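You operate a simulated robot arm through the tools that you are given. There is no shell and no other tool.

You are at the controls of a simulated two-armed robot. One attempt, no reset.

JOB
Send the blue tray up on the lift to the orange mark.
Fine: the tray goes on the lift shelf, the lift door is shut before you wind the crank. The pointer of the height strip ends on the orange band and the shelf is left up there, door shut, for unloading; the other tray stays on the side table. Where these are worked on the way, their far stop is far enough and under half their travel is too little: lift door.

It is judged by the outcome, as a careful person would: the job done as asked, and still so three seconds after it is handed in. It fails if anything else is knocked over, pushed out of place, dropped, spilled or broken.

ROBOT AND FRAMES
Two 7-joint arms with two-finger grippers on one trunk, on a base that moves. Base frame: it is fixed to the floor where the robot stands at the start and does not move with it; the origin is under the middle of the robot, x ahead of it, y to its left, z up. Readings come in mm, degrees, newtons and seconds.
The left shoulder is at the start at [60, 123, 945], the right one opposite. With the tool pointing down near the work surface each hand reaches from about 360 to 800 mm from the robot's upright axis, wherever it stands, measured 20 degrees to its own side. Places, roughly: blue tray, white tray [-500, 1250, 1000]; lift crank [900, -100, 900]; lift door [700, 100, 800]; lift shelf [900, 300, 500]; top of the lift shelf [800, 300, 500]. Payload 1.47 kg a hand.
Tool frame (each hand has its own): the origin (TCP) lies between the finger pads and is the grasp point; the fingertips stand 16 mm ahead of it; z points along the fingers, y is the line along which they close. The gripper opens to 87 mm; its body begins 55 mm behind the TCP.
Orientation is that of the tool frame in the base frame, as a unit quaternion [x, y, z, w]. With the fingers straight down and closing along the base's y, the tool's x points along the base's -x, its y along +y and its z along -z.

CONTROLS
- The arms move only by the tool arm_command. It takes "left_commands", "right_commands" or both (then of equal length, played together; a hand with none holds still); each is one flat list of numbers, 6 for each row, row after row: the shift along the tool's x, y, z in mm, then the turn, a rotation vector about the tool's x, y, z in degrees. In form: [dx, dy, dz, ax, ay, az, dx, dy, dz, ax, ay, az, ...]. A call has 1 to 20 rows; each row is the pose to reach, as a shift and turn from the pose commanded when the call began, along the tool's axes at that moment. "left_hand" and "right_hand" are, for a hand that has rows, the gripper command, from -1 (fully open) to 1 (shut), values between in proportion, set as the call begins (left out, the last holds). Rows are played at 5 a second. More than 50 mm and 8.6 degrees between two rows, or a gripper value outside its range, and nothing of the call is played. Where a pose cannot be reached the arm comes as near as it can. A force on the tool above 40 N (or 10 N above the force at the start of the call, whichever is more), or a blocked arm, ends the call early, and 0.2 s more pass. The fingers move at their own pace (about 153 mm/s each) and stop on an object; they squeeze with about 21 N. The grip force told is the motor's: it shows also when the fingers shut on nothing. Time passes only in rows, and 0.2 s behind the last, so rows that repeat a pose let the fingers close. The reply holds the time, the measured pose of the TCP, the force on the tool along the base axes, the opening and the grip force, in the units named above and with some noise, with the torque about the TCP (base axes, N m) and any sound that the robot's microphone picked up.
- Cameras (640 x 400 px; columns grow to the right, rows downward): "scene" is now at [61.2, 52.3, 1490.9]; the picture's right is [0.72, -0.69, 0.00], its down [-0.57, -0.60, -0.57] and it looks along [0.39, 0.41, -0.82] (base axes); focal length 214 px, centre (320, 200). "left" rides on the left gripper at [73, -12, -90] in its tool frame; the picture's right is [0.16, 0.99, 0.00], its down [-0.72, 0.12, -0.68] and it looks along [-0.67, 0.11, 0.73] (tool axes); focal length 247 px, centre (320, 200). "right" rides on the right gripper at [73, 12, -90] in its tool frame; the picture's right is [-0.16, 0.99, 0.00], its down [-0.72, -0.12, -0.68] and it looks along [-0.67, -0.11, 0.73] (tool axes); focal length 247 px, centre (320, 200). There is no depth. A picture from a camera that has moved, and an enlarged one, comes with that camera's place and axes in the base frame and with its lens.
- snapshot(camera): a new picture of that camera. No time passes.
- move_column(by): moves the trunk up (or, below 0, down) by that many mm; the arms and the scene camera ride with it, the base frame stays. It gives what a move gives, with no picture.
- steer(legs): drives the robot by 1 to 6 legs, each [ahead, left, turn to the left] in mm, mm and degrees, along the robot's own axes; the way and the turn of a leg run together, so that a leg with both is an arc; at most 1500 mm and 180 degrees a leg. The arms and the cameras ride along, it lands a little off, and it stops where it bumps. It gives what a move gives.
- aim_head(pan, tilt): turns the head with the scene camera to pan (to the left, within 120 degrees either way) and tilt (down, from -29 to 69), counted from straight ahead of the robot. It gives what a move gives.
- close_up(camera, box): a new picture of the part [left, top, right, bottom] of that camera's present view, enlarged. No time passes.
- finish_job(): hands the job in; it is judged then, once.

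Places have to be worked out from the pictures, the camera data and where the tool is seen. Open the grippers and draw the arms clear of the work before you hand the job in, unless the task says otherwise.

The tools are called after "Request:" as name(argument=value, ...) on one line, values as JSON. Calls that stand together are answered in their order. arm_command: Moves the arms, as the interface text tells. Its arguments: {"type":"object","properties":{"left_commands":{"type":"array","items":{"type":"number"}},"left_hand":{"type":"number"},"right_commands":{"type":"array","items":{"type":"number"}},"right_hand":{"type":"number"}},"required":[]} The other tools are called the same way: move_column (by) moves the trunk up or down; steer (legs) drives the base; aim_head (pan, tilt) turns the head that bears the scene camera; snapshot (camera) takes a picture; close_up (camera, box) takes an enlarged picture of a part of a camera's view; finish_job () hands the job in.

At the start:

```text
clock: 0.0
left_ee_pos: [359.3, 294.4, 1124.5]
left_tcp_rot: [0.001, 1.0, 0.001, 0.0]
left_contact_force: [0.2, 0.7, 0.5]
left_moment: [-0.05, 0.01, -0.03]
left_grip_width: 87.2
left_grasp_force: 0.0
right_ee_pos: [462.1, -51.8, 1107.5]
right_tcp_rot: [-0.001, 1.0, -0.001, -0.001]
right_contact_force: [0.2, 0.4, 0.4]
right_moment: [0.01, 0.02, -0.02]
right_grip_width: 87.1
right_grasp_force: 0.1
trunk travel left (down, up): [-100.0, 130.0]
robot x, y, heading: [2.4, 2.0, 0.1]
head pan, tilt (commanded): [46.4, 55.4]
```

scene: 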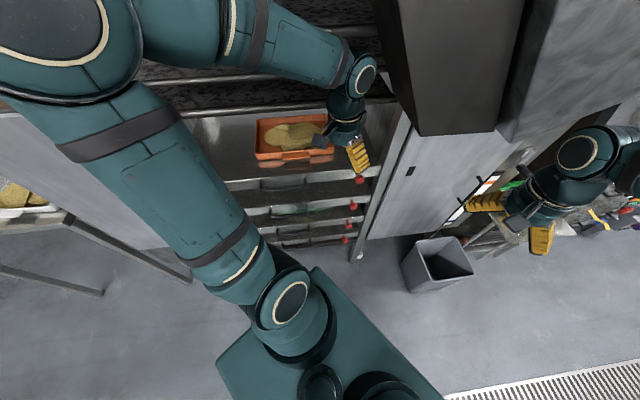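
right: 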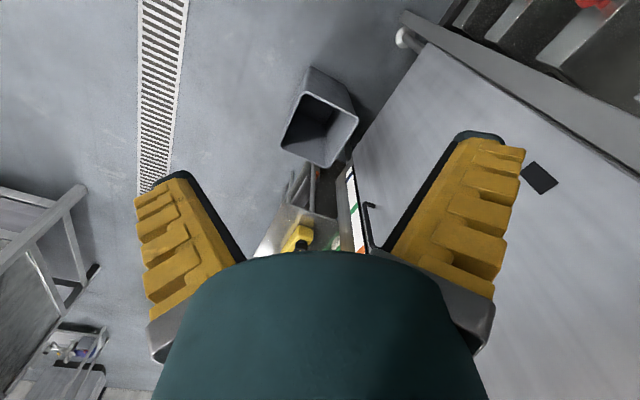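
left: 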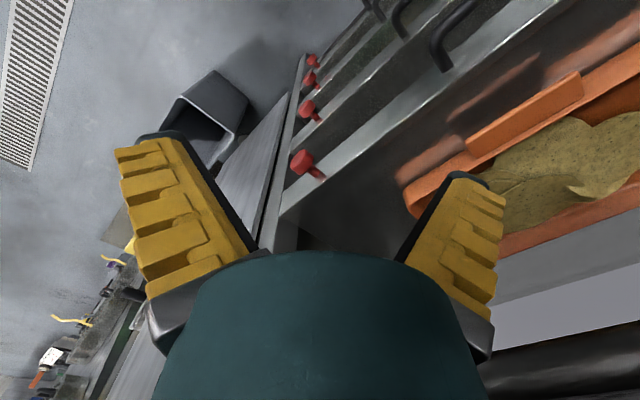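

The first pictures show a shelf unit ahead with an orange tray and a side table at left. I look around with the head first, starting straight ahead.

Request:
aim_head(pan=0, tilt=25)

Request:
snapshot(camera="scene")

```text
clock: 1.1
left_ee_pos: [359.2, 294.9, 1124.4]
left_tcp_rot: [0.0, 1.0, 0.0, 0.001]
left_contact_force: [-0.1, -0.3, 0.3]
left_moment: [0.0, 0.03, 0.02]
left_grip_width: 87.2
left_grasp_force: 0.1
right_ee_pos: [462.4, -52.4, 1107.1]
right_tcp_rot: [0.0, 1.0, 0.0, 0.0]
right_contact_force: [0.2, 0.3, 0.5]
right_moment: [-0.02, -0.02, -0.01]
right_grip_width: 87.1
right_grasp_force: 0.1
trunk travel left (down, up): [-100.0, 130.0]
robot x, y, heading: [2.7, -0.3, -0.3]
head pan, tilt (commanded): [0.0, 25.0]
```

```text
taken
camera scene: at [103.8, 0.5, 1535.3], right [0.0, -1.0, 0.0], down [-0.42, 0.0, -0.91], along [0.91, 0.0, -0.42], focal length 214 px, centre (320, 200)
```

scene: 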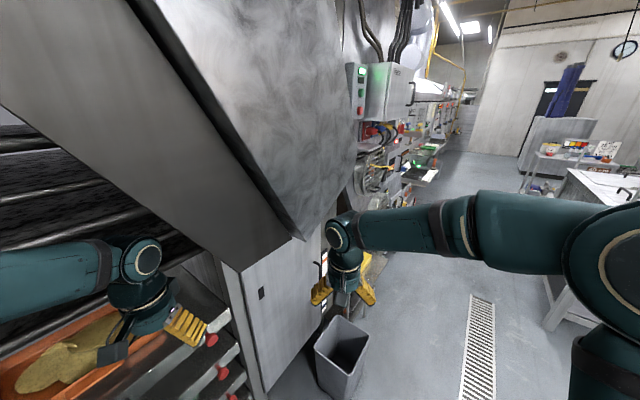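

The lift cabinet and its right side are ahead; the crank seems hidden on its right side. I look more to the left and behind for the trays.

Request:
aim_head(pan=45, tilt=30)

Request:
snapshot(camera="scene")

Request:
aim_head(pan=110, tilt=30)

Request:
snapshot(camera="scene")

```text
clock: 2.3
left_ee_pos: [360.3, 294.4, 1124.3]
left_tcp_rot: [0.0, 1.0, 0.001, 0.0]
left_contact_force: [0.4, 0.2, -0.1]
left_moment: [0.04, 0.01, 0.0]
left_grip_width: 87.0
left_grasp_force: 0.0
right_ee_pos: [461.1, -52.7, 1107.7]
right_tcp_rot: [0.0, 1.0, 0.0, 0.0]
right_contact_force: [-0.4, 0.3, -0.4]
right_moment: [-0.03, -0.04, 0.02]
right_grip_width: 87.2
right_grasp_force: 0.0
trunk travel left (down, up): [-100.0, 130.0]
robot x, y, heading: [-0.7, 4.0, 0.0]
head pan, tilt (commanded): [45.0, 30.0]
```

```text
taken
camera scene: at [75.7, 64.3, 1527.4], right [0.71, -0.71, 0.0], down [-0.35, -0.35, -0.87], along [0.61, 0.61, -0.5], focal length 214 px, centre (320, 200)
```

scene: 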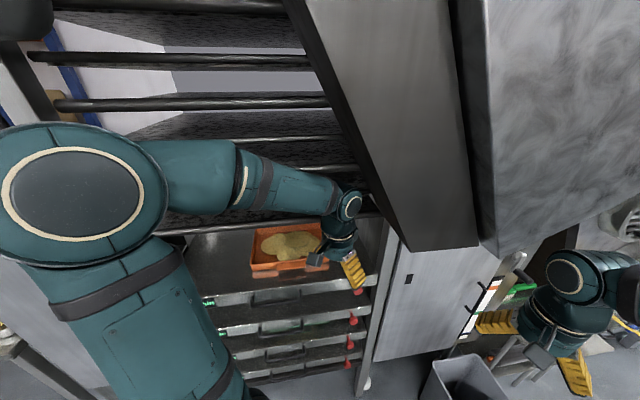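

```text
clock: 3.6
left_ee_pos: [358.3, 293.7, 1124.3]
left_tcp_rot: [0.001, 1.0, 0.0, 0.0]
left_contact_force: [0.6, 0.2, 0.6]
left_moment: [0.0, 0.01, -0.03]
left_grip_width: 86.9
left_grasp_force: 0.1
right_ee_pos: [463.0, -52.0, 1106.9]
right_tcp_rot: [0.0, 1.0, 0.0, 0.001]
right_contact_force: [0.5, -0.6, 0.5]
right_moment: [0.02, 0.0, -0.05]
right_grip_width: 87.1
right_grasp_force: 0.0
trunk travel left (down, up): [-100.0, 130.0]
robot x, y, heading: [-2.6, 0.2, -0.1]
head pan, tilt (commanded): [110.0, 30.0]
```

```text
taken
camera scene: at [-19.2, 85.4, 1527.4], right [0.94, 0.34, 0.0], down [0.17, -0.47, -0.87], along [-0.3, 0.81, -0.5], focal length 214 px, centre (320, 200)
```

scene: 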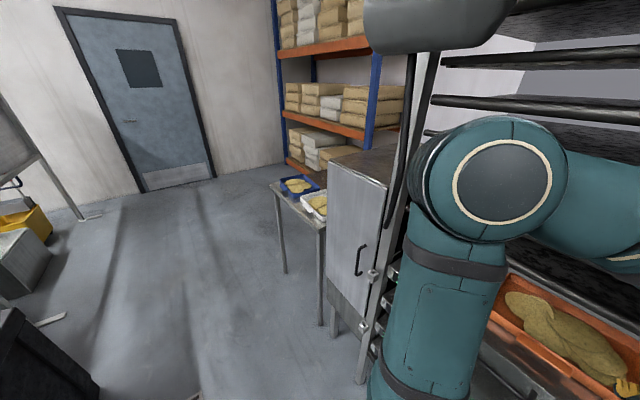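

The blue and white trays are on a side table at the left rear. I check the right and rear-right before moving.

Request:
aim_head(pan=-70, tilt=30)

Request:
snapshot(camera="scene")

Request:
aim_head(pan=-120, tilt=30)

Request:
snapshot(camera="scene")

Request:
aim_head(pan=120, tilt=45)

Request:
snapshot(camera="scene")

```text
clock: 6.3
left_ee_pos: [360.2, 295.2, 1124.2]
left_tcp_rot: [0.0, 1.0, 0.0, 0.0]
left_contact_force: [0.2, -0.2, -1.0]
left_moment: [-0.03, 0.02, 0.01]
left_grip_width: 87.2
left_grasp_force: 0.1
right_ee_pos: [461.1, -52.6, 1106.6]
right_tcp_rot: [0.0, 1.0, 0.0, 0.0]
right_contact_force: [0.1, -0.3, 0.0]
right_moment: [0.01, 0.0, 0.01]
right_grip_width: 86.9
right_grasp_force: 0.0
trunk travel left (down, up): [-100.0, 130.0]
robot x, y, heading: [-0.9, 0.7, -0.0]
head pan, tilt (commanded): [-70.0, 30.0]
```

```text
taken
camera scene: at [42.7, -84.6, 1527.4], right [-0.94, -0.34, 0.0], down [-0.17, 0.47, -0.87], along [0.3, -0.81, -0.5], focal length 214 px, centre (320, 200)
```

scene: 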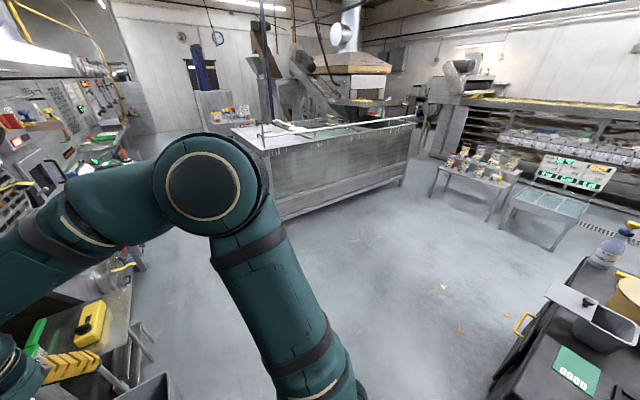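

```text
clock: 7.5
left_ee_pos: [359.1, 294.1, 1124.1]
left_tcp_rot: [0.0, 1.0, 0.0, -0.001]
left_contact_force: [-0.3, -0.5, -0.8]
left_moment: [0.02, -0.02, -0.02]
left_grip_width: 87.0
left_grasp_force: 0.1
right_ee_pos: [462.1, -51.1, 1106.2]
right_tcp_rot: [0.0, 1.0, 0.0, 0.0]
right_contact_force: [0.1, 0.5, -0.3]
right_moment: [0.02, -0.02, -0.03]
right_grip_width: 86.9
right_grasp_force: 0.1
trunk travel left (down, up): [-100.0, 130.0]
robot x, y, heading: [-0.2, 1.1, -0.0]
head pan, tilt (commanded): [-120.0, 30.0]
```

```text
taken
camera scene: at [-33.5, -78.0, 1527.4], right [-0.87, 0.5, 0.0], down [0.25, 0.43, -0.87], along [-0.43, -0.75, -0.5], focal length 214 px, centre (320, 200)
```

scene: 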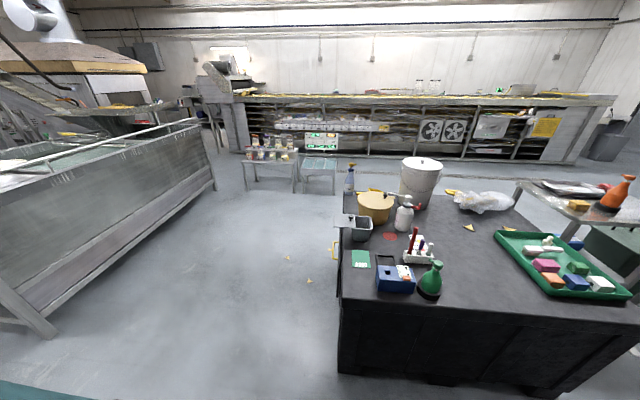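

```text
clock: 10.9
left_ee_pos: [359.1, 294.4, 1124.6]
left_tcp_rot: [0.0, 1.0, 0.0, 0.0]
left_contact_force: [0.3, -0.3, 0.1]
left_moment: [-0.01, 0.0, 0.01]
left_grip_width: 87.0
left_grasp_force: 0.1
right_ee_pos: [461.4, -53.3, 1107.6]
right_tcp_rot: [0.001, 1.0, 0.0, 0.001]
right_contact_force: [0.6, -0.4, 0.0]
right_moment: [0.01, -0.01, -0.02]
right_grip_width: 87.1
right_grasp_force: 0.0
trunk travel left (down, up): [-100.0, 130.0]
robot x, y, heading: [-2.3, 0.2, -0.1]
head pan, tilt (commanded): [120.0, 45.0]
```

```text
taken
camera scene: at [-28.9, 70.8, 1504.8], right [0.87, 0.5, 0.0], down [0.35, -0.61, -0.71], along [-0.35, 0.61, -0.71], focal length 214 px, centre (320, 200)
```

scene: 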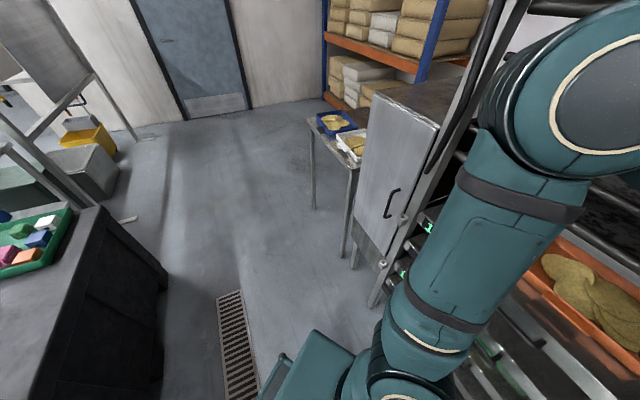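

A black table stands behind (edge about [-434,-542] to [-1270,60]), so I can back up only moderately. I back up 300 mm to see the lift front better.

Request:
steer(legs=[[-300, 0, 0]])

Request:
aim_head(pan=0, tilt=30)

Request:
snapshot(camera="scene")

Request:
aim_head(pan=45, tilt=30)

Request:
snapshot(camera="scene")

```text
clock: 12.9
left_ee_pos: [55.4, 293.3, 1124.7]
left_tcp_rot: [0.0, 1.0, 0.0, 0.0]
left_contact_force: [-0.6, 0.4, 0.4]
left_moment: [0.02, 0.0, 0.02]
left_grip_width: 86.9
left_grasp_force: 0.1
right_ee_pos: [157.4, -52.4, 1107.0]
right_tcp_rot: [0.0, 1.0, 0.0, 0.0]
right_contact_force: [-0.7, 0.4, 0.7]
right_moment: [-0.01, -0.06, 0.02]
right_grip_width: 86.9
right_grasp_force: 0.2
trunk travel left (down, up): [-100.0, 130.0]
robot x, y, heading: [-301.1, -1.7, 0.1]
head pan, tilt (commanded): [120.0, 45.0]
```

```text
clock: 14.9
left_ee_pos: [56.3, 293.5, 1123.7]
left_tcp_rot: [-0.001, 1.0, 0.0, 0.0]
left_contact_force: [-0.4, -0.4, -0.1]
left_moment: [0.02, 0.0, 0.03]
left_grip_width: 86.9
left_grasp_force: 0.1
right_ee_pos: [157.9, -53.3, 1106.6]
right_tcp_rot: [0.0, 1.0, 0.0, 0.0]
right_contact_force: [-0.5, 0.4, 0.5]
right_moment: [0.03, -0.02, -0.03]
right_grip_width: 86.9
right_grasp_force: 0.1
trunk travel left (down, up): [-100.0, 130.0]
robot x, y, heading: [-303.4, 0.2, 0.0]
head pan, tilt (commanded): [0.0, 30.0]
```

```text
taken
camera scene: at [-202.0, 0.5, 1527.4], right [0.0, -1.0, 0.0], down [-0.5, 0.0, -0.87], along [0.87, 0.0, -0.5], focal length 214 px, centre (320, 200)
```

scene: 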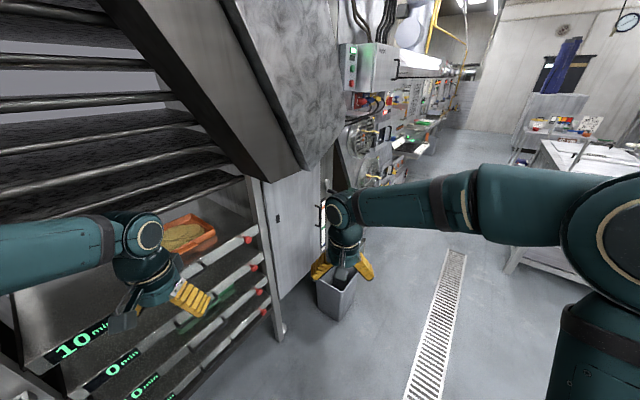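

```text
clock: 16.1
left_ee_pos: [55.7, 293.6, 1124.1]
left_tcp_rot: [0.001, 1.0, 0.0, 0.0]
left_contact_force: [0.2, -1.2, 0.1]
left_moment: [-0.02, -0.03, -0.02]
left_grip_width: 86.9
left_grasp_force: 0.0
right_ee_pos: [158.1, -52.8, 1106.4]
right_tcp_rot: [0.001, 1.0, 0.0, 0.0]
right_contact_force: [0.4, -0.1, -1.2]
right_moment: [0.0, 0.03, 0.0]
right_grip_width: 87.0
right_grasp_force: 0.1
trunk travel left (down, up): [-100.0, 130.0]
robot x, y, heading: [-304.7, -1.8, -0.1]
head pan, tilt (commanded): [45.0, 30.0]
```

```text
taken
camera scene: at [-228.4, 64.4, 1527.4], right [0.71, -0.71, 0.0], down [-0.35, -0.35, -0.87], along [0.61, 0.61, -0.5], focal length 214 px, centre (320, 200)
```

scene: 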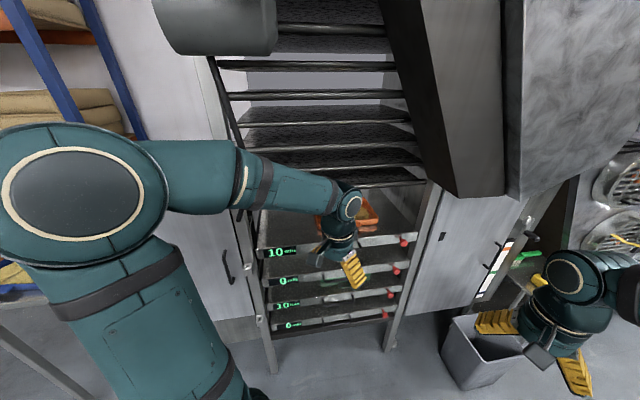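

A height strip with coloured bands is visible beside the panel to the right of the tray rack. I take close-ups of it.

Request:
close_up(camera="scene", box=[400, 160, 600, 400])

Request:
snapshot(camera="right")

```text
1.67 times, centred on (500, 280) of scene
camera zoom: at [-228.4, 64.4, 1527.4], right [0.71, -0.71, 0.0], down [-0.35, -0.35, -0.87], along [0.61, 0.61, -0.5], focal length 358 px, centre (20, 67)
```

zoom: 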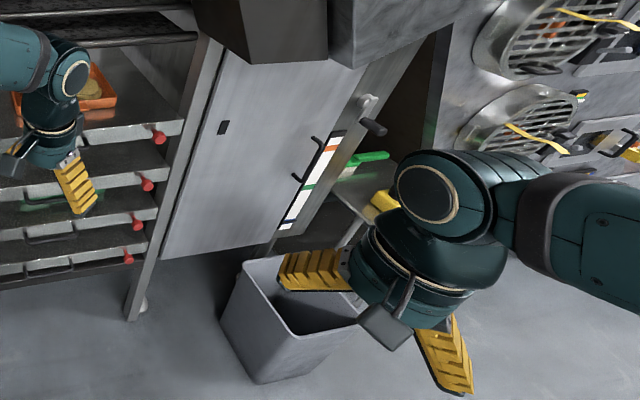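

```text
taken
camera right: at [85.0, -41.3, 1196.7], right [0.16, 0.99, 0.0], down [0.72, -0.12, 0.68], along [0.67, -0.11, -0.73], focal length 247 px, centre (320, 200)
```

right: 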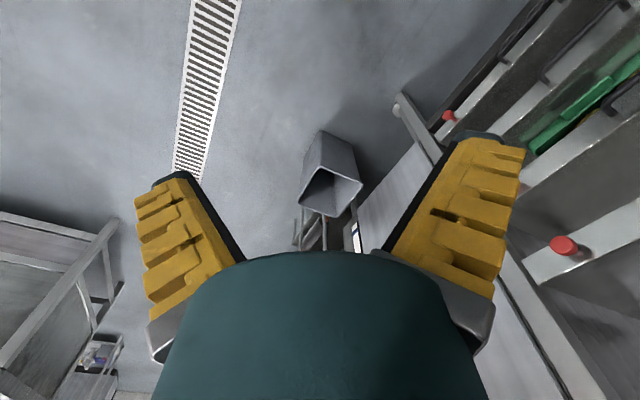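

The strip, a handle and the crank sit on a face I can only see from the right. I drive to about [200,-700] to look at that face, keeping clear of the bin near [800,-150].

Request:
steer(legs=[[300, -200, 0], [200, -500, 0], [0, 0, 30]])

Request:
aim_head(pan=15, tilt=30)

Request:
snapshot(camera="scene")

```text
clock: 24.3
left_ee_pos: [376.1, -252.7, 1123.9]
left_tcp_rot: [-0.262, 0.965, 0.0, 0.0]
left_contact_force: [-0.8, -0.2, -0.1]
left_moment: [-0.03, -0.02, 0.01]
left_grip_width: 87.1
left_grasp_force: 0.1
right_ee_pos: [637.8, -499.9, 1106.0]
right_tcp_rot: [-0.262, 0.965, -0.001, -0.001]
right_contact_force: [0.1, -0.4, 0.2]
right_moment: [0.01, 0.01, 0.02]
right_grip_width: 86.9
right_grasp_force: 0.0
trunk travel left (down, up): [-100.0, 130.0]
robot x, y, heading: [212.5, -688.1, 30.3]
head pan, tilt (commanded): [45.0, 30.0]
```

```text
clock: 25.3
left_ee_pos: [375.7, -253.0, 1123.6]
left_tcp_rot: [-0.262, 0.965, 0.0, 0.0]
left_contact_force: [1.1, 0.6, -0.2]
left_moment: [-0.01, -0.02, 0.02]
left_grip_width: 87.2
left_grasp_force: 0.1
right_ee_pos: [638.6, -500.8, 1107.2]
right_tcp_rot: [-0.261, 0.965, 0.001, 0.0]
right_contact_force: [-0.4, 0.0, 0.2]
right_moment: [-0.01, -0.01, -0.01]
right_grip_width: 87.1
right_grasp_force: 0.0
trunk travel left (down, up): [-100.0, 130.0]
robot x, y, heading: [214.3, -686.7, 30.6]
head pan, tilt (commanded): [15.0, 30.0]
```

```text
taken
camera scene: at [287.8, -618.4, 1527.4], right [0.71, -0.7, 0.0], down [-0.35, -0.36, -0.87], along [0.61, 0.62, -0.5], focal length 214 px, centre (320, 200)
```

scene: 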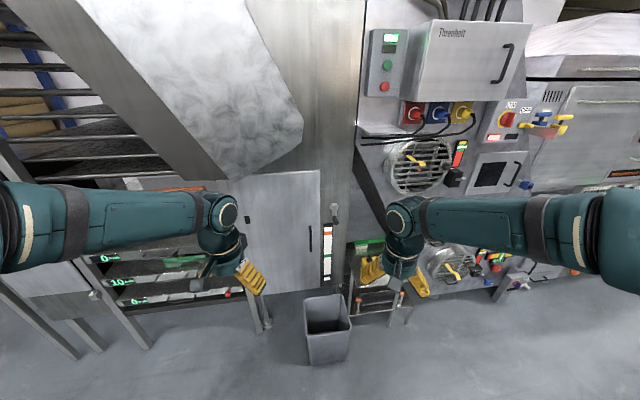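

Now I see the lift front-on: door panel with a vertical handle at right, height strip and crank to the right of it. I zoom in.

Request:
close_up(camera="scene", box=[220, 160, 380, 300])

Request:
close_up(camera="scene", box=[290, 190, 370, 300])

```text
2.86 times, centred on (300, 230) of scene
camera zoom: at [287.8, -618.4, 1527.4], right [0.71, -0.7, 0.0], down [-0.35, -0.36, -0.87], along [0.61, 0.62, -0.5], focal length 613 px, centre (377, 114)
```

zoom: 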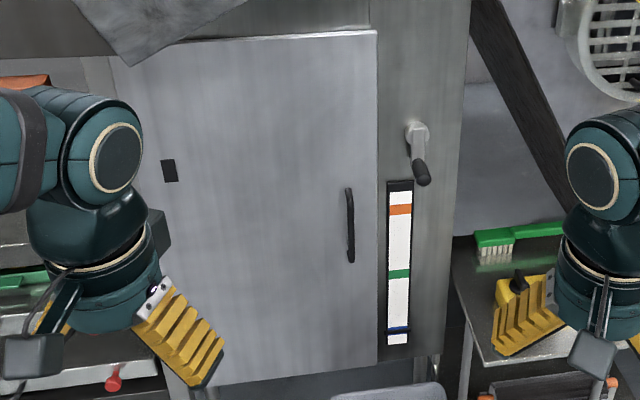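

```text
3.64 times, centred on (330, 245) of scene
camera zoom: at [287.8, -618.4, 1527.4], right [0.71, -0.7, 0.0], down [-0.35, -0.36, -0.87], along [0.61, 0.62, -0.5], focal length 780 px, centre (284, 36)
```

zoom: 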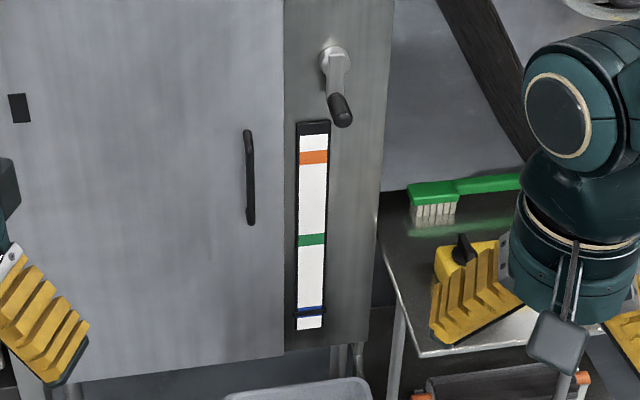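

The lift wall runs at about -36° (front normal about heading 54°), with the door hinged at its left, handle near [851,22,810], crank hub near [960,-32,978] and the pointer at the bottom (blue). I square up to it to measure better.

Request:
steer(legs=[[0, 0, 23.5]])

Request:
aim_head(pan=0, tilt=35)

Request:
snapshot(camera="scene")

```text
clock: 26.9
left_ee_pos: [184.0, -224.9, 1123.5]
left_tcp_rot: [-0.457, 0.889, 0.001, 0.001]
left_contact_force: [-0.1, -0.1, -0.6]
left_moment: [-0.03, 0.01, 0.02]
left_grip_width: 87.1
left_grasp_force: 0.1
right_ee_pos: [525.4, -344.2, 1107.1]
right_tcp_rot: [-0.456, 0.89, -0.001, 0.001]
right_contact_force: [0.1, -0.1, 1.3]
right_moment: [-0.02, -0.02, -0.01]
right_grip_width: 86.9
right_grasp_force: 0.0
trunk travel left (down, up): [-100.0, 130.0]
robot x, y, heading: [215.9, -686.5, 54.2]
head pan, tilt (commanded): [15.0, 30.0]
```

```text
clock: 27.7
left_ee_pos: [184.4, -223.6, 1124.1]
left_tcp_rot: [-0.456, 0.89, 0.0, 0.0]
left_contact_force: [-0.1, -0.1, 0.5]
left_moment: [0.01, 0.02, -0.01]
left_grip_width: 86.7
left_grasp_force: 0.1
right_ee_pos: [526.7, -343.2, 1106.6]
right_tcp_rot: [-0.456, 0.89, 0.0, 0.001]
right_contact_force: [0.3, 0.8, 0.0]
right_moment: [-0.02, 0.04, 0.01]
right_grip_width: 87.0
right_grasp_force: 0.0
trunk travel left (down, up): [-100.0, 130.0]
robot x, y, heading: [212.0, -686.6, 54.4]
head pan, tilt (commanded): [0.0, 35.0]
```

```text
taken
camera scene: at [272.9, -608.3, 1519.6], right [0.81, -0.58, 0.0], down [-0.33, -0.47, -0.82], along [0.48, 0.67, -0.57], focal length 214 px, centre (320, 200)
```

scene: 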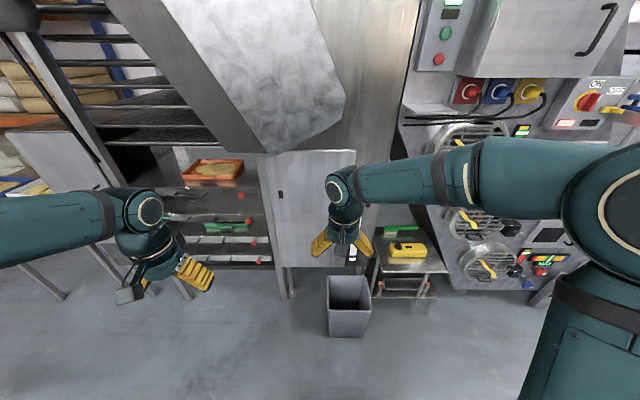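

Front-on now; the right arm hides the handle and strip. I move the right hand 300 mm to the right and zoom.

Request:
arm_command(right_commands=[0, -50, 0, 0, 0, 0, 0, -100, 0, 0, 0, 0, 0, -150, 0, 0, 0, 0, 0, -200, 0, 0, 0, 0, 0, -250, 0, 0, 0, 0, 0, -300, 0, 0, 0, 0])

Request:
close_up(camera="scene", box=[240, 130, 420, 350])

Request:
close_up(camera="scene", box=[320, 150, 400, 200])

Request:
close_up(camera="scene", box=[270, 145, 400, 275])

```text
clock: 29.1
left_ee_pos: [185.1, -224.1, 1123.8]
left_tcp_rot: [-0.457, 0.89, 0.0, 0.0]
left_contact_force: [-0.3, -0.2, -0.6]
left_moment: [-0.02, -0.01, 0.02]
left_grip_width: 87.0
left_grasp_force: 0.0
right_ee_pos: [768.4, -518.8, 1107.0]
right_tcp_rot: [-0.456, 0.89, 0.002, -0.001]
right_contact_force: [0.8, 0.1, -0.3]
right_moment: [0.0, 0.03, 0.03]
right_grip_width: 87.0
right_grasp_force: 0.0
trunk travel left (down, up): [-100.0, 130.0]
robot x, y, heading: [214.6, -686.2, 54.1]
head pan, tilt (commanded): [0.0, 35.0]
```

```text
1.82 times, centred on (330, 240) of scene
camera zoom: at [273.8, -608.5, 1519.6], right [0.81, -0.58, 0.0], down [-0.34, -0.47, -0.82], along [0.48, 0.67, -0.57], focal length 390 px, centre (302, 127)
```

zoom: 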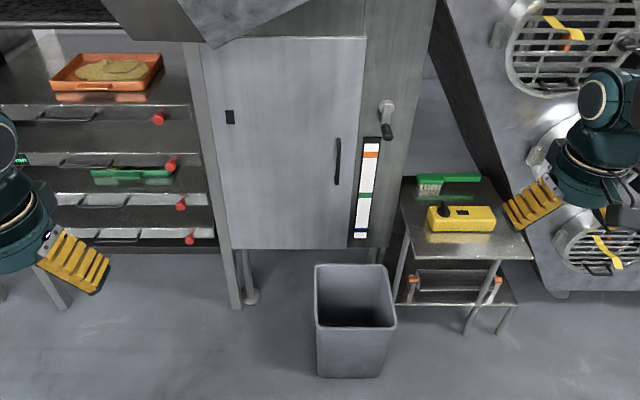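

```text
8.00 times, centred on (360, 175) of scene
camera zoom: at [273.8, -608.5, 1519.6], right [0.81, -0.58, 0.0], down [-0.34, -0.47, -0.82], along [0.48, 0.67, -0.57], focal length 1716 px, centre (0, 400)
```

zoom: 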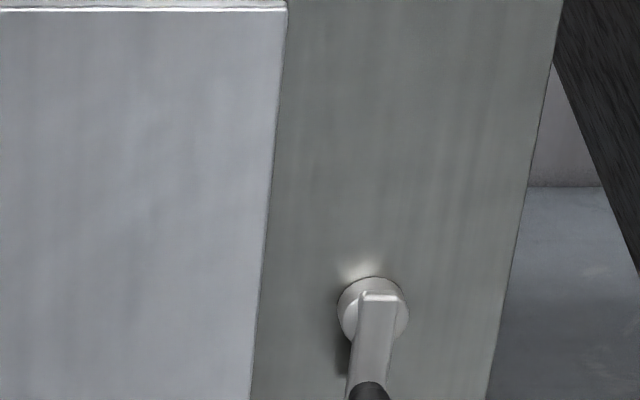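

```text
3.08 times, centred on (335, 210) of scene
camera zoom: at [273.8, -608.5, 1519.6], right [0.81, -0.58, 0.0], down [-0.34, -0.47, -0.82], along [0.48, 0.67, -0.57], focal length 660 px, centre (274, 169)
```

zoom: 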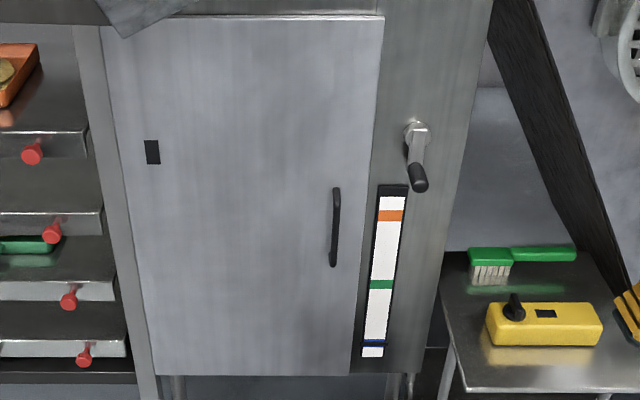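

Face-on, the wall direction matches heading ~54.2°. In wall coordinates (r along wall to the right, n into the wall) I get: door r≈335–733 at n≈540, handle r≈679, z 725–896; crank hub r≈795, n≈515, z≈989; bin front at n≈297. I drive to about (r 690, n -200) to open the door with the left hand.

Request:
steer(legs=[[232, -116, 0]])

Request:
arm_command(left_commands=[-7, -16, 21, 0, -7.5, 0, -14, -32, 42, 0, -15, 0, -21, -48, 63, 0, -22.5, 0, -28, -64, 84, 0, -30, 0, -35, -80, 105, 0, -37.5, 0, -42, -96, 126, 0, -45, 0, -49, -112, 147, 0, -52.5, 0, -56, -128, 168, 0, -60, 0, -63, -144, 189, 0, -67.5, 0, -70, -160, 210, 0, -75, 0, -77, -176, 231, 0, -82.5, 0, -84, -192, 252, 0, -90, 0], left_hand=-1)

Request:
snapshot(camera="scene")

Request:
snapshot(camera="left")

```text
clock: 31.0
left_ee_pos: [416.8, -99.8, 1124.0]
left_tcp_rot: [-0.458, 0.889, 0.0, -0.001]
left_contact_force: [0.2, -0.1, 0.5]
left_moment: [-0.02, 0.02, 0.0]
left_grip_width: 87.1
left_grasp_force: 0.1
right_ee_pos: [999.8, -392.1, 1105.0]
right_tcp_rot: [-0.457, 0.889, 0.0, 0.0]
right_contact_force: [0.0, 0.0, -0.3]
right_moment: [-0.03, 0.0, 0.0]
right_grip_width: 87.0
right_grasp_force: 0.1
trunk travel left (down, up): [-100.0, 130.0]
robot x, y, heading: [444.6, -565.3, 54.4]
head pan, tilt (commanded): [0.0, 35.0]
```

```text
clock: 33.6
left_ee_pos: [668.9, -127.4, 891.0]
left_tcp_rot: [-0.328, 0.631, 0.328, 0.622]
left_contact_force: [4.8, -3.8, 1.9]
left_moment: [-0.14, 0.09, 0.33]
left_grip_width: 87.0
left_grasp_force: 0.1
left hand out of reach, approached as far as the arm can: row 4, 5, 6, 7, 8, 9, 10, 11, 12
right_ee_pos: [1001.9, -392.3, 1105.4]
right_tcp_rot: [-0.457, 0.889, 0.0, -0.001]
right_contact_force: [0.0, 1.0, 0.2]
right_moment: [-0.04, -0.01, 0.0]
right_grip_width: 87.2
right_grasp_force: 0.1
trunk travel left (down, up): [-100.0, 130.0]
robot x, y, heading: [447.6, -565.0, 54.5]
head pan, tilt (commanded): [0.0, 35.0]
```

```text
taken
camera scene: at [507.2, -484.0, 1519.6], right [0.81, -0.58, 0.0], down [-0.34, -0.47, -0.82], along [0.48, 0.67, -0.57], focal length 214 px, centre (320, 200)
```

scene: 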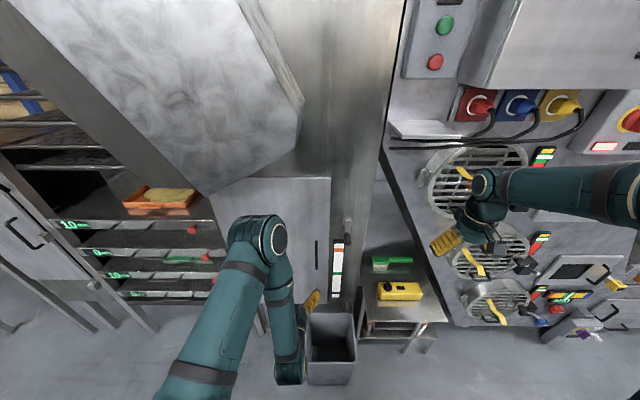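

```text
taken
camera left: at [627.6, -208.6, 819.4], right [-0.81, 0.56, -0.15], down [-0.47, -0.49, 0.73], along [0.34, 0.67, 0.66], focal length 247 px, centre (320, 200)
```

left: 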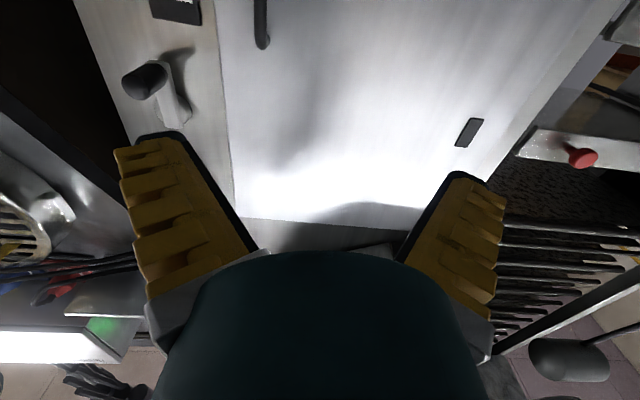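

The left gripper is now horizontal facing the door (TCP about r 617, n 288, z 891). I move toward the handle in a small step to learn the command reference.

Request:
arm_command(left_commands=[15, -15, 25, 0, 0, 0, 31, -30, 50, 0, 0, 0, 46, -45, 75, 0, 0, 0, 62, -60, 100, 0, 0, 0, 62, -60, 100, 0, 0, 0])

Request:
snapshot(camera="left")

Request:
close_up(camera="scene", box=[220, 180, 400, 340])

```text
clock: 34.8
left_ee_pos: [777.5, -80.3, 833.8]
left_tcp_rot: [-0.323, 0.629, 0.323, 0.629]
left_contact_force: [0.2, -0.5, -0.8]
left_moment: [0.01, 0.0, -0.01]
left_grip_width: 87.0
left_grasp_force: 0.1
right_ee_pos: [1000.3, -392.3, 1107.7]
right_tcp_rot: [-0.457, 0.889, 0.0, 0.0]
right_contact_force: [0.2, -0.6, -0.2]
right_moment: [0.03, -0.03, 0.02]
right_grip_width: 86.7
right_grasp_force: 0.0
trunk travel left (down, up): [-100.0, 130.0]
robot x, y, heading: [446.6, -566.0, 54.3]
head pan, tilt (commanded): [0.0, 35.0]
```

```text
taken
camera left: at [735.0, -161.2, 761.0], right [-0.8, 0.57, -0.16], down [-0.49, -0.49, 0.72], along [0.34, 0.66, 0.67], focal length 247 px, centre (320, 200)
```

left: 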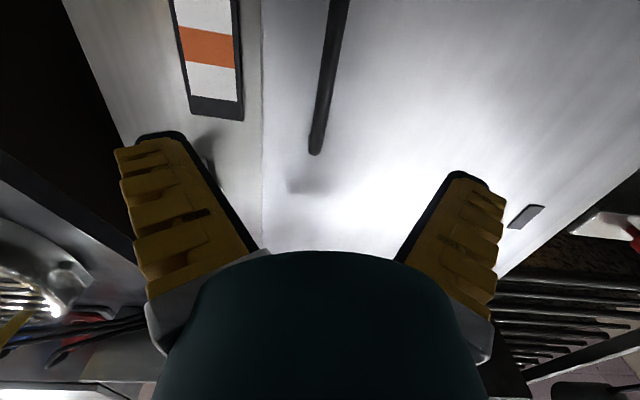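

```text
2.50 times, centred on (310, 260) of scene
camera zoom: at [504.6, -483.9, 1519.6], right [0.81, -0.58, 0.0], down [-0.33, -0.47, -0.82], along [0.48, 0.67, -0.57], focal length 536 px, centre (345, 50)
```

zoom: 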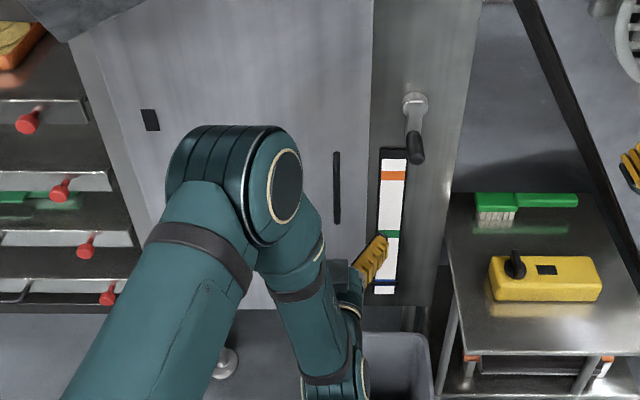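

The handle is at r≈677, n≈510, z 716–896, centred on the gripper (TCP r 677.5, n 390, z 834). I advance 118 mm and then close on it.

Request:
arm_command(left_commands=[0, 0, 30, 0, 0, 0, 0, 0, 60, 0, 0, 0, 0, 0, 90, 0, 0, 0, 0, 0, 118, 0, 0, 0, 0, 0, 118, 0, 0, 0])

Request:
snapshot(camera="left")

```text
clock: 36.0
left_ee_pos: [844.5, 17.2, 829.8]
left_tcp_rot: [-0.324, 0.629, 0.324, 0.629]
left_contact_force: [-0.1, 0.5, -0.6]
left_moment: [0.02, 0.0, 0.02]
left_grip_width: 87.0
left_grasp_force: 0.1
right_ee_pos: [1000.7, -392.4, 1107.0]
right_tcp_rot: [-0.457, 0.89, 0.001, 0.0]
right_contact_force: [-0.7, 0.3, 0.7]
right_moment: [0.0, 0.01, 0.0]
right_grip_width: 86.9
right_grasp_force: 0.0
trunk travel left (down, up): [-100.0, 130.0]
robot x, y, heading: [447.4, -564.1, 54.3]
head pan, tilt (commanded): [0.0, 35.0]
```

```text
taken
camera left: at [802.8, -64.1, 756.5], right [-0.8, 0.57, -0.16], down [-0.49, -0.49, 0.72], along [0.34, 0.66, 0.67], focal length 247 px, centre (320, 200)
```

left: 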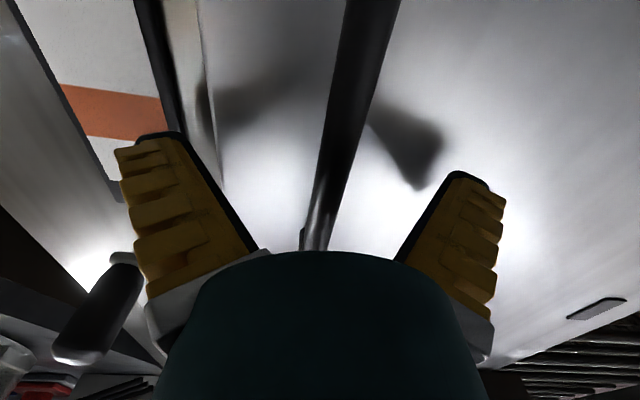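

The handle is between the fingers and no force shows. I close the left gripper on it.

Request:
arm_command(left_commands=[0, 0, 0, 0, 0, 0, 0, 0, 0, 0, 0, 0, 0, 0, 0, 0, 0, 0], left_hand=1)

Request:
snapshot(camera="left")

```text
clock: 36.8
left_ee_pos: [844.5, 14.5, 829.8]
left_tcp_rot: [-0.323, 0.629, 0.324, 0.628]
left_contact_force: [-7.7, -15.8, -1.6]
left_moment: [-0.08, -0.08, -0.23]
left_grip_width: 0.2
left_grasp_force: 27.7
right_ee_pos: [1000.4, -393.3, 1106.5]
right_tcp_rot: [-0.457, 0.889, 0.001, 0.001]
right_contact_force: [0.0, -0.5, -0.2]
right_moment: [0.04, 0.0, -0.01]
right_grip_width: 87.2
right_grasp_force: 0.1
trunk travel left (down, up): [-100.0, 130.0]
robot x, y, heading: [445.3, -562.0, 54.4]
head pan, tilt (commanded): [0.0, 35.0]
```

```text
taken
camera left: at [801.8, -65.3, 756.7], right [-0.8, 0.57, -0.16], down [-0.49, -0.49, 0.72], along [0.34, 0.66, 0.67], focal length 247 px, centre (320, 200)
```

left: 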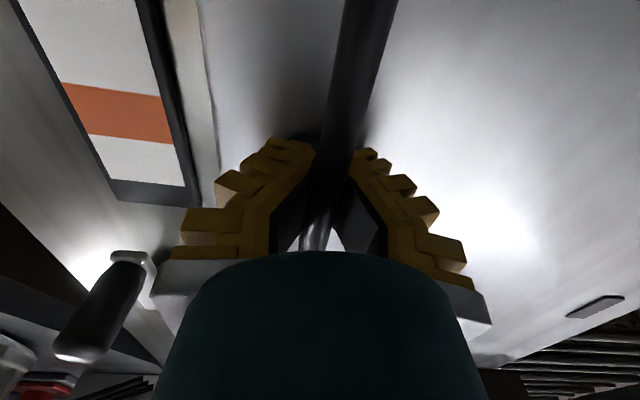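

The fingers shut to 0.2 mm with a push-back of ~17 N: the bar lies slightly deeper (n≈526) than the tips. I reopen, advance 18 mm and close again.

Request:
arm_command(left_commands=[0, 0, -5, 0, 0, 0, 0, 0, -5, 0, 0, 0, 0, 0, -5, 0, 0, 0, 0, 0, 5, 0, 0, 0, 0, 0, 12, 0, 0, 0, 0, 0, 18, 0, 0, 0, 0, 0, 18, 0, 0, 0], left_hand=-1)

Request:
arm_command(left_commands=[0, 0, 0, 0, 0, 0, 0, 0, 0, 0, 0, 0, 0, 0, 0, 0, 0, 0, 0, 0, 0, 0, 0, 0], left_hand=1)

Request:
snapshot(camera="left")

```text
clock: 38.2
left_ee_pos: [856.8, 21.2, 827.3]
left_tcp_rot: [-0.323, 0.632, 0.32, 0.627]
left_contact_force: [-10.5, -19.0, 5.2]
left_moment: [0.35, 0.35, 1.35]
left_grip_width: 84.2
left_grasp_force: 0.3
right_ee_pos: [998.7, -394.8, 1107.4]
right_tcp_rot: [-0.458, 0.889, 0.001, 0.0]
right_contact_force: [0.3, -1.3, 0.1]
right_moment: [-0.02, 0.01, 0.01]
right_grip_width: 86.8
right_grasp_force: 0.1
trunk travel left (down, up): [-100.0, 130.0]
robot x, y, heading: [447.7, -563.8, 54.4]
head pan, tilt (commanded): [0.0, 35.0]
stopped in row 7 (left hand): the force on the tool passed its limit at 43 N (the readings are from after the stop); the commanded pose is now the measured one
```

```text
clock: 39.2
left_ee_pos: [857.1, 22.6, 828.0]
left_tcp_rot: [-0.324, 0.632, 0.32, 0.627]
left_contact_force: [-16.7, -25.9, -0.5]
left_moment: [0.16, 0.05, 1.97]
left_grip_width: 83.6
left_grasp_force: 21.1
right_ee_pos: [998.3, -395.5, 1107.7]
right_tcp_rot: [-0.457, 0.889, -0.001, 0.001]
right_contact_force: [0.3, -0.1, 0.8]
right_moment: [0.0, -0.03, -0.03]
right_grip_width: 86.7
right_grasp_force: 0.1
trunk travel left (down, up): [-100.0, 130.0]
robot x, y, heading: [448.1, -567.2, 54.6]
head pan, tilt (commanded): [0.0, 35.0]
```

```text
taken
camera left: at [813.3, -57.9, 755.6], right [-0.8, 0.58, -0.16], down [-0.49, -0.48, 0.73], along [0.34, 0.66, 0.66], focal length 247 px, centre (320, 200)
```

left: 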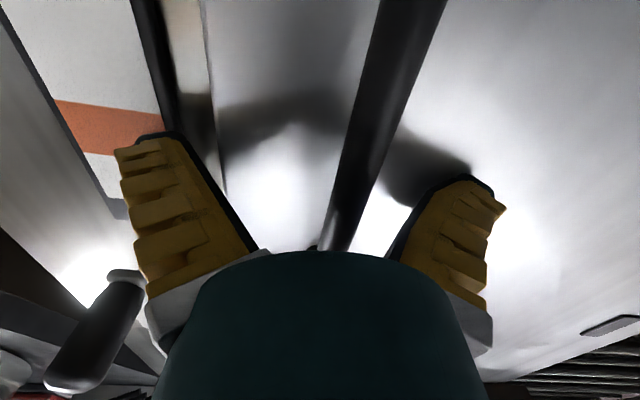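

The finger tips are pressing the door face at n≈536 (31 N back-force offset to the left finger), jamming the close. I back off 10 mm, recentre 5 mm left, close, and then test with a small pull.

Request:
arm_command(left_commands=[0, 2, -5, 0, 0, 0, 0, 5, -10, 0, 0, 0, 0, 5, -10, 0, 0, 0, 0, 5, -10, 0, 0, 0], left_hand=-1)

Request:
arm_command(left_commands=[0, 0, 0, 0, 0, 0, 0, 0, 0, 0, 0, 0, 0, 0, 0, 0, 0, 0, 0, 0, 0, 0, 0, 0], left_hand=1)

Request:
close_up(camera="left", box=[160, 80, 500, 300])

```text
clock: 40.2
left_ee_pos: [847.3, 20.6, 826.3]
left_tcp_rot: [-0.324, 0.632, 0.32, 0.627]
left_contact_force: [0.3, -0.2, 0.5]
left_moment: [-0.02, 0.02, -0.01]
left_grip_width: 87.1
left_grasp_force: 0.0
right_ee_pos: [1000.1, -394.2, 1107.2]
right_tcp_rot: [-0.458, 0.889, 0.0, 0.0]
right_contact_force: [-0.4, 0.0, -0.1]
right_moment: [0.0, 0.0, 0.03]
right_grip_width: 86.9
right_grasp_force: 0.1
trunk travel left (down, up): [-100.0, 130.0]
robot x, y, heading: [441.9, -567.8, 54.3]
head pan, tilt (commanded): [0.0, 35.0]
```

```text
clock: 40.7
left_ee_pos: [845.9, 14.2, 821.9]
left_tcp_rot: [-0.324, 0.637, 0.317, 0.624]
left_contact_force: [-9.9, -11.1, 2.7]
left_moment: [0.09, -0.23, -0.1]
left_grip_width: 6.3
left_grasp_force: 28.3
right_ee_pos: [999.6, -394.5, 1107.3]
right_tcp_rot: [-0.457, 0.889, 0.0, 0.0]
right_contact_force: [-0.6, -0.7, -0.5]
right_moment: [-0.05, -0.01, -0.02]
right_grip_width: 86.7
right_grasp_force: 0.1
trunk travel left (down, up): [-100.0, 130.0]
robot x, y, heading: [442.8, -563.4, 54.4]
head pan, tilt (commanded): [0.0, 35.0]
stopped in row 2 (left hand): the force on the tool passed its limit at 61 N (the readings are from after the stop); the commanded pose is now the measured one
```

```text
1.82 times, centred on (330, 190) of left
camera zoom: at [801.5, -66.4, 750.8], right [-0.8, 0.58, -0.16], down [-0.48, -0.47, 0.74], along [0.35, 0.67, 0.66], focal length 449 px, centre (302, 218)
```

zoom: 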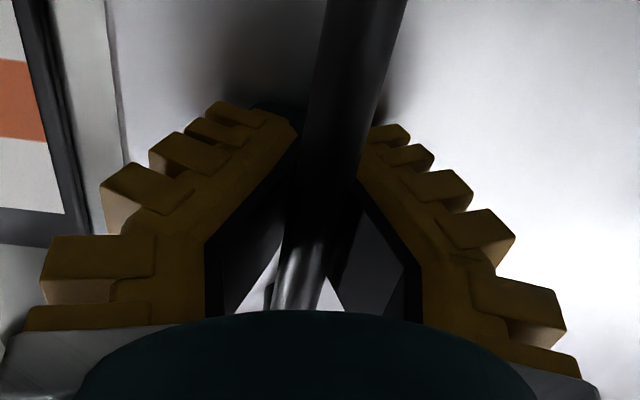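

The bar now runs between the two fingers with the tips closed beyond it. I test by pulling back 30 mm along the tool axis.

Request:
arm_command(left_commands=[0, 0, -8, 0, 0, 0, 0, 0, -16, 0, 0, 0, 0, 0, -24, 0, 0, 0, 0, 0, -32, 0, 0, 0, 0, 0, -32, 0, 0, 0], left_hand=1)

Request:
snapshot(camera="left")

Request:
snapshot(camera="scene")

```text
clock: 41.9
left_ee_pos: [825.1, -9.0, 822.7]
left_tcp_rot: [-0.326, 0.635, 0.319, 0.623]
left_contact_force: [-9.6, 10.8, 0.7]
left_moment: [0.04, 0.18, -0.25]
left_grip_width: 5.9
left_grasp_force: 29.7
right_ee_pos: [997.9, -393.6, 1106.9]
right_tcp_rot: [-0.458, 0.889, -0.001, 0.0]
right_contact_force: [-0.7, 0.2, -0.1]
right_moment: [0.0, -0.04, -0.01]
right_grip_width: 87.0
right_grasp_force: 0.1
trunk travel left (down, up): [-100.0, 130.0]
robot x, y, heading: [445.8, -568.1, 54.5]
head pan, tilt (commanded): [0.0, 35.0]
```

```text
taken
camera left: at [782.5, -90.1, 751.0], right [-0.8, 0.57, -0.16], down [-0.48, -0.47, 0.74], along [0.35, 0.67, 0.66], focal length 247 px, centre (320, 200)
```

left: 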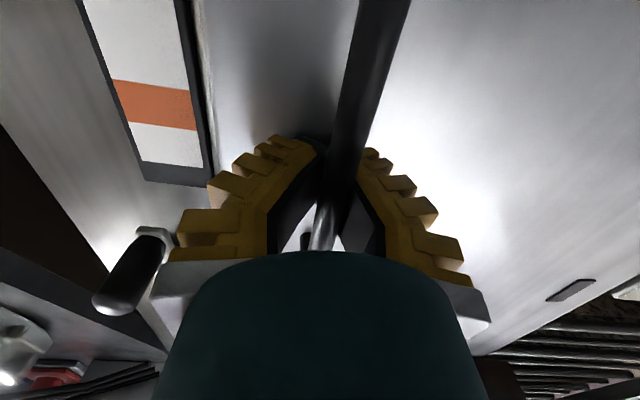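

```text
taken
camera scene: at [502.8, -484.1, 1519.6], right [0.81, -0.58, 0.0], down [-0.33, -0.47, -0.82], along [0.48, 0.67, -0.57], focal length 214 px, centre (320, 200)
```

scene: 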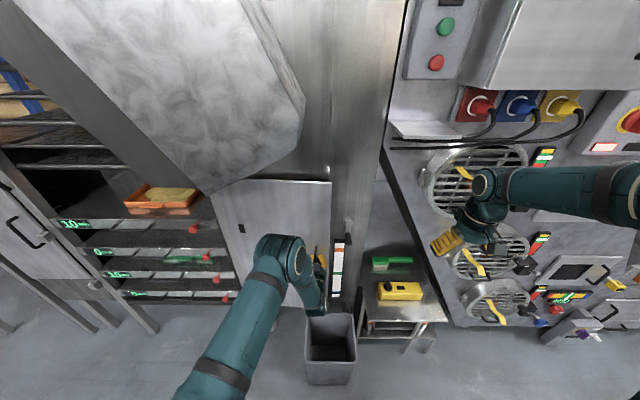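

The door has come open about 5° with the handle enclosed. I continue along the hinge arc (hinge ≈ r 335, n 545), turning the wrist with the door, to about 29°.

Request:
arm_command(left_commands=[0, 6.6, -23.3, 4, 0, 0, 0, 13.9, -46.3, 8, 0, 0, 0, 22.8, -68.7, 12, 0, 0, 0, 33.2, -90.5, 16, 0, 0, 0, 45.1, -111.4, 20, 0, 0, 0, 58.5, -131.5, 24, 0, 0, 0, 58.5, -131.5, 24, 0, 0], left_hand=1)

Request:
snapshot(camera="left")

Request:
snapshot(camera="scene")

```text
clock: 42.3
left_ee_pos: [812.9, -21.0, 822.8]
left_tcp_rot: [-0.314, 0.642, 0.316, 0.623]
left_contact_force: [-7.4, 8.4, 1.1]
left_moment: [-0.11, 0.09, -0.18]
left_grip_width: 5.9
left_grasp_force: 29.5
left hand out of reach, approached as far as the arm can: row 1, 2
right_ee_pos: [999.2, -392.9, 1106.0]
right_tcp_rot: [-0.458, 0.889, 0.0, 0.0]
right_contact_force: [-0.4, -0.8, 0.2]
right_moment: [0.0, 0.07, -0.02]
right_grip_width: 87.1
right_grasp_force: 0.1
trunk travel left (down, up): [-100.0, 130.0]
robot x, y, heading: [444.0, -569.5, 54.7]
head pan, tilt (commanded): [0.0, 35.0]
stopped in row 2 (left hand): the force on the tool passed its limit at 52 N (the readings are from after the stop); the commanded pose is now the measured one
```

```text
taken
camera left: at [767.2, -99.8, 751.7], right [-0.79, 0.59, -0.14], down [-0.48, -0.47, 0.74], along [0.37, 0.66, 0.66], focal length 247 px, centre (320, 200)
```

left: 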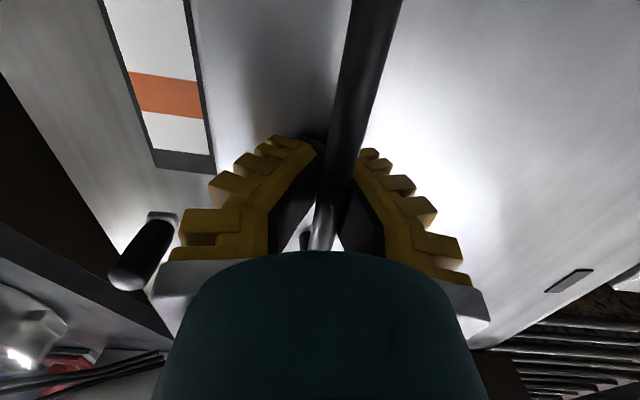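

```text
taken
camera scene: at [503.7, -484.8, 1519.6], right [0.81, -0.58, 0.0], down [-0.33, -0.47, -0.82], along [0.47, 0.67, -0.57], focal length 214 px, centre (320, 200)
```

scene: 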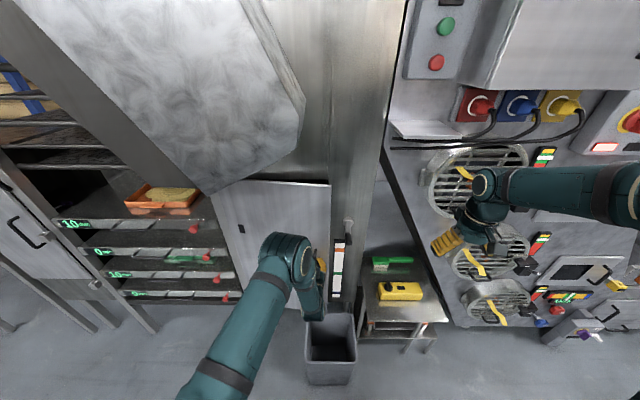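

Turning the wrist with the door hit the arm's limit, so I keep the orientation and just translate along the arc; the round bar can pivot in the grip.

Request:
arm_command(left_commands=[0, 4.5, -11, 0, 0, 0, 0, 9.1, -22.4, 0, 0, 0, 0, 13.2, -33.5, 0, 0, 0, 0, 17.5, -45, 0, 0, 0, 0, 22.3, -56, 0, 0, 0, 0, 27.5, -66.9, 0, 0, 0, 0, 33, -77.5, 0, 0, 0, 0, 38.9, -88.1, 0, 0, 0, 0, 45.2, -98.3, 0, 0, 0, 0, 51.8, -108.4, 0, 0, 0], left_hand=1)

Request:
snapshot(camera="left")

Request:
snapshot(camera="scene")

```text
clock: 43.6
left_ee_pos: [762.8, -54.9, 824.8]
left_tcp_rot: [-0.318, 0.642, 0.327, 0.617]
left_contact_force: [-8.5, 12.7, -3.2]
left_moment: [-0.05, 0.18, -0.37]
left_grip_width: 6.0
left_grasp_force: 28.0
left hand out of reach, approached as far as the arm can: row 3, 4, 5, 6
right_ee_pos: [998.6, -392.3, 1106.9]
right_tcp_rot: [-0.459, 0.889, 0.001, 0.0]
right_contact_force: [-0.9, -1.9, 0.8]
right_moment: [0.03, 0.01, -0.02]
right_grip_width: 86.8
right_grasp_force: 0.1
trunk travel left (down, up): [-100.0, 130.0]
robot x, y, heading: [444.7, -563.2, 54.6]
head pan, tilt (commanded): [0.0, 35.0]
stopped in row 6 (left hand): the force on the tool passed its limit at 42 N (the readings are from after the stop); the commanded pose is now the measured one
```

```text
taken
camera left: at [717.8, -134.9, 753.4], right [-0.81, 0.58, -0.13], down [-0.46, -0.48, 0.74], along [0.36, 0.66, 0.66], focal length 247 px, centre (320, 200)
```

left: 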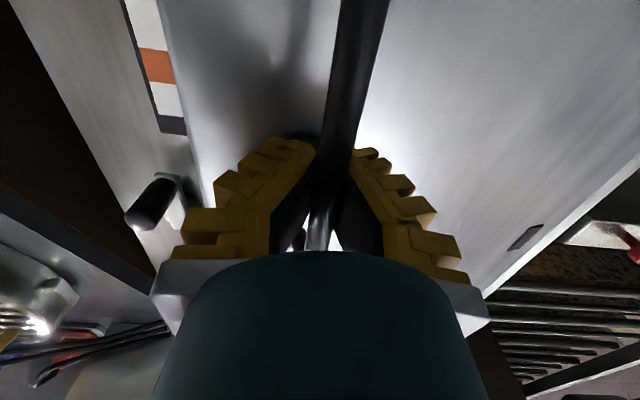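

```text
taken
camera scene: at [503.5, -484.2, 1519.6], right [0.82, -0.58, 0.0], down [-0.33, -0.47, -0.82], along [0.47, 0.67, -0.57], focal length 214 px, centre (320, 200)
```

scene: 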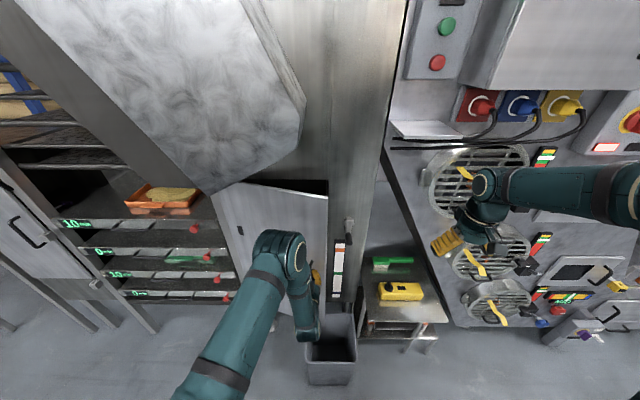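

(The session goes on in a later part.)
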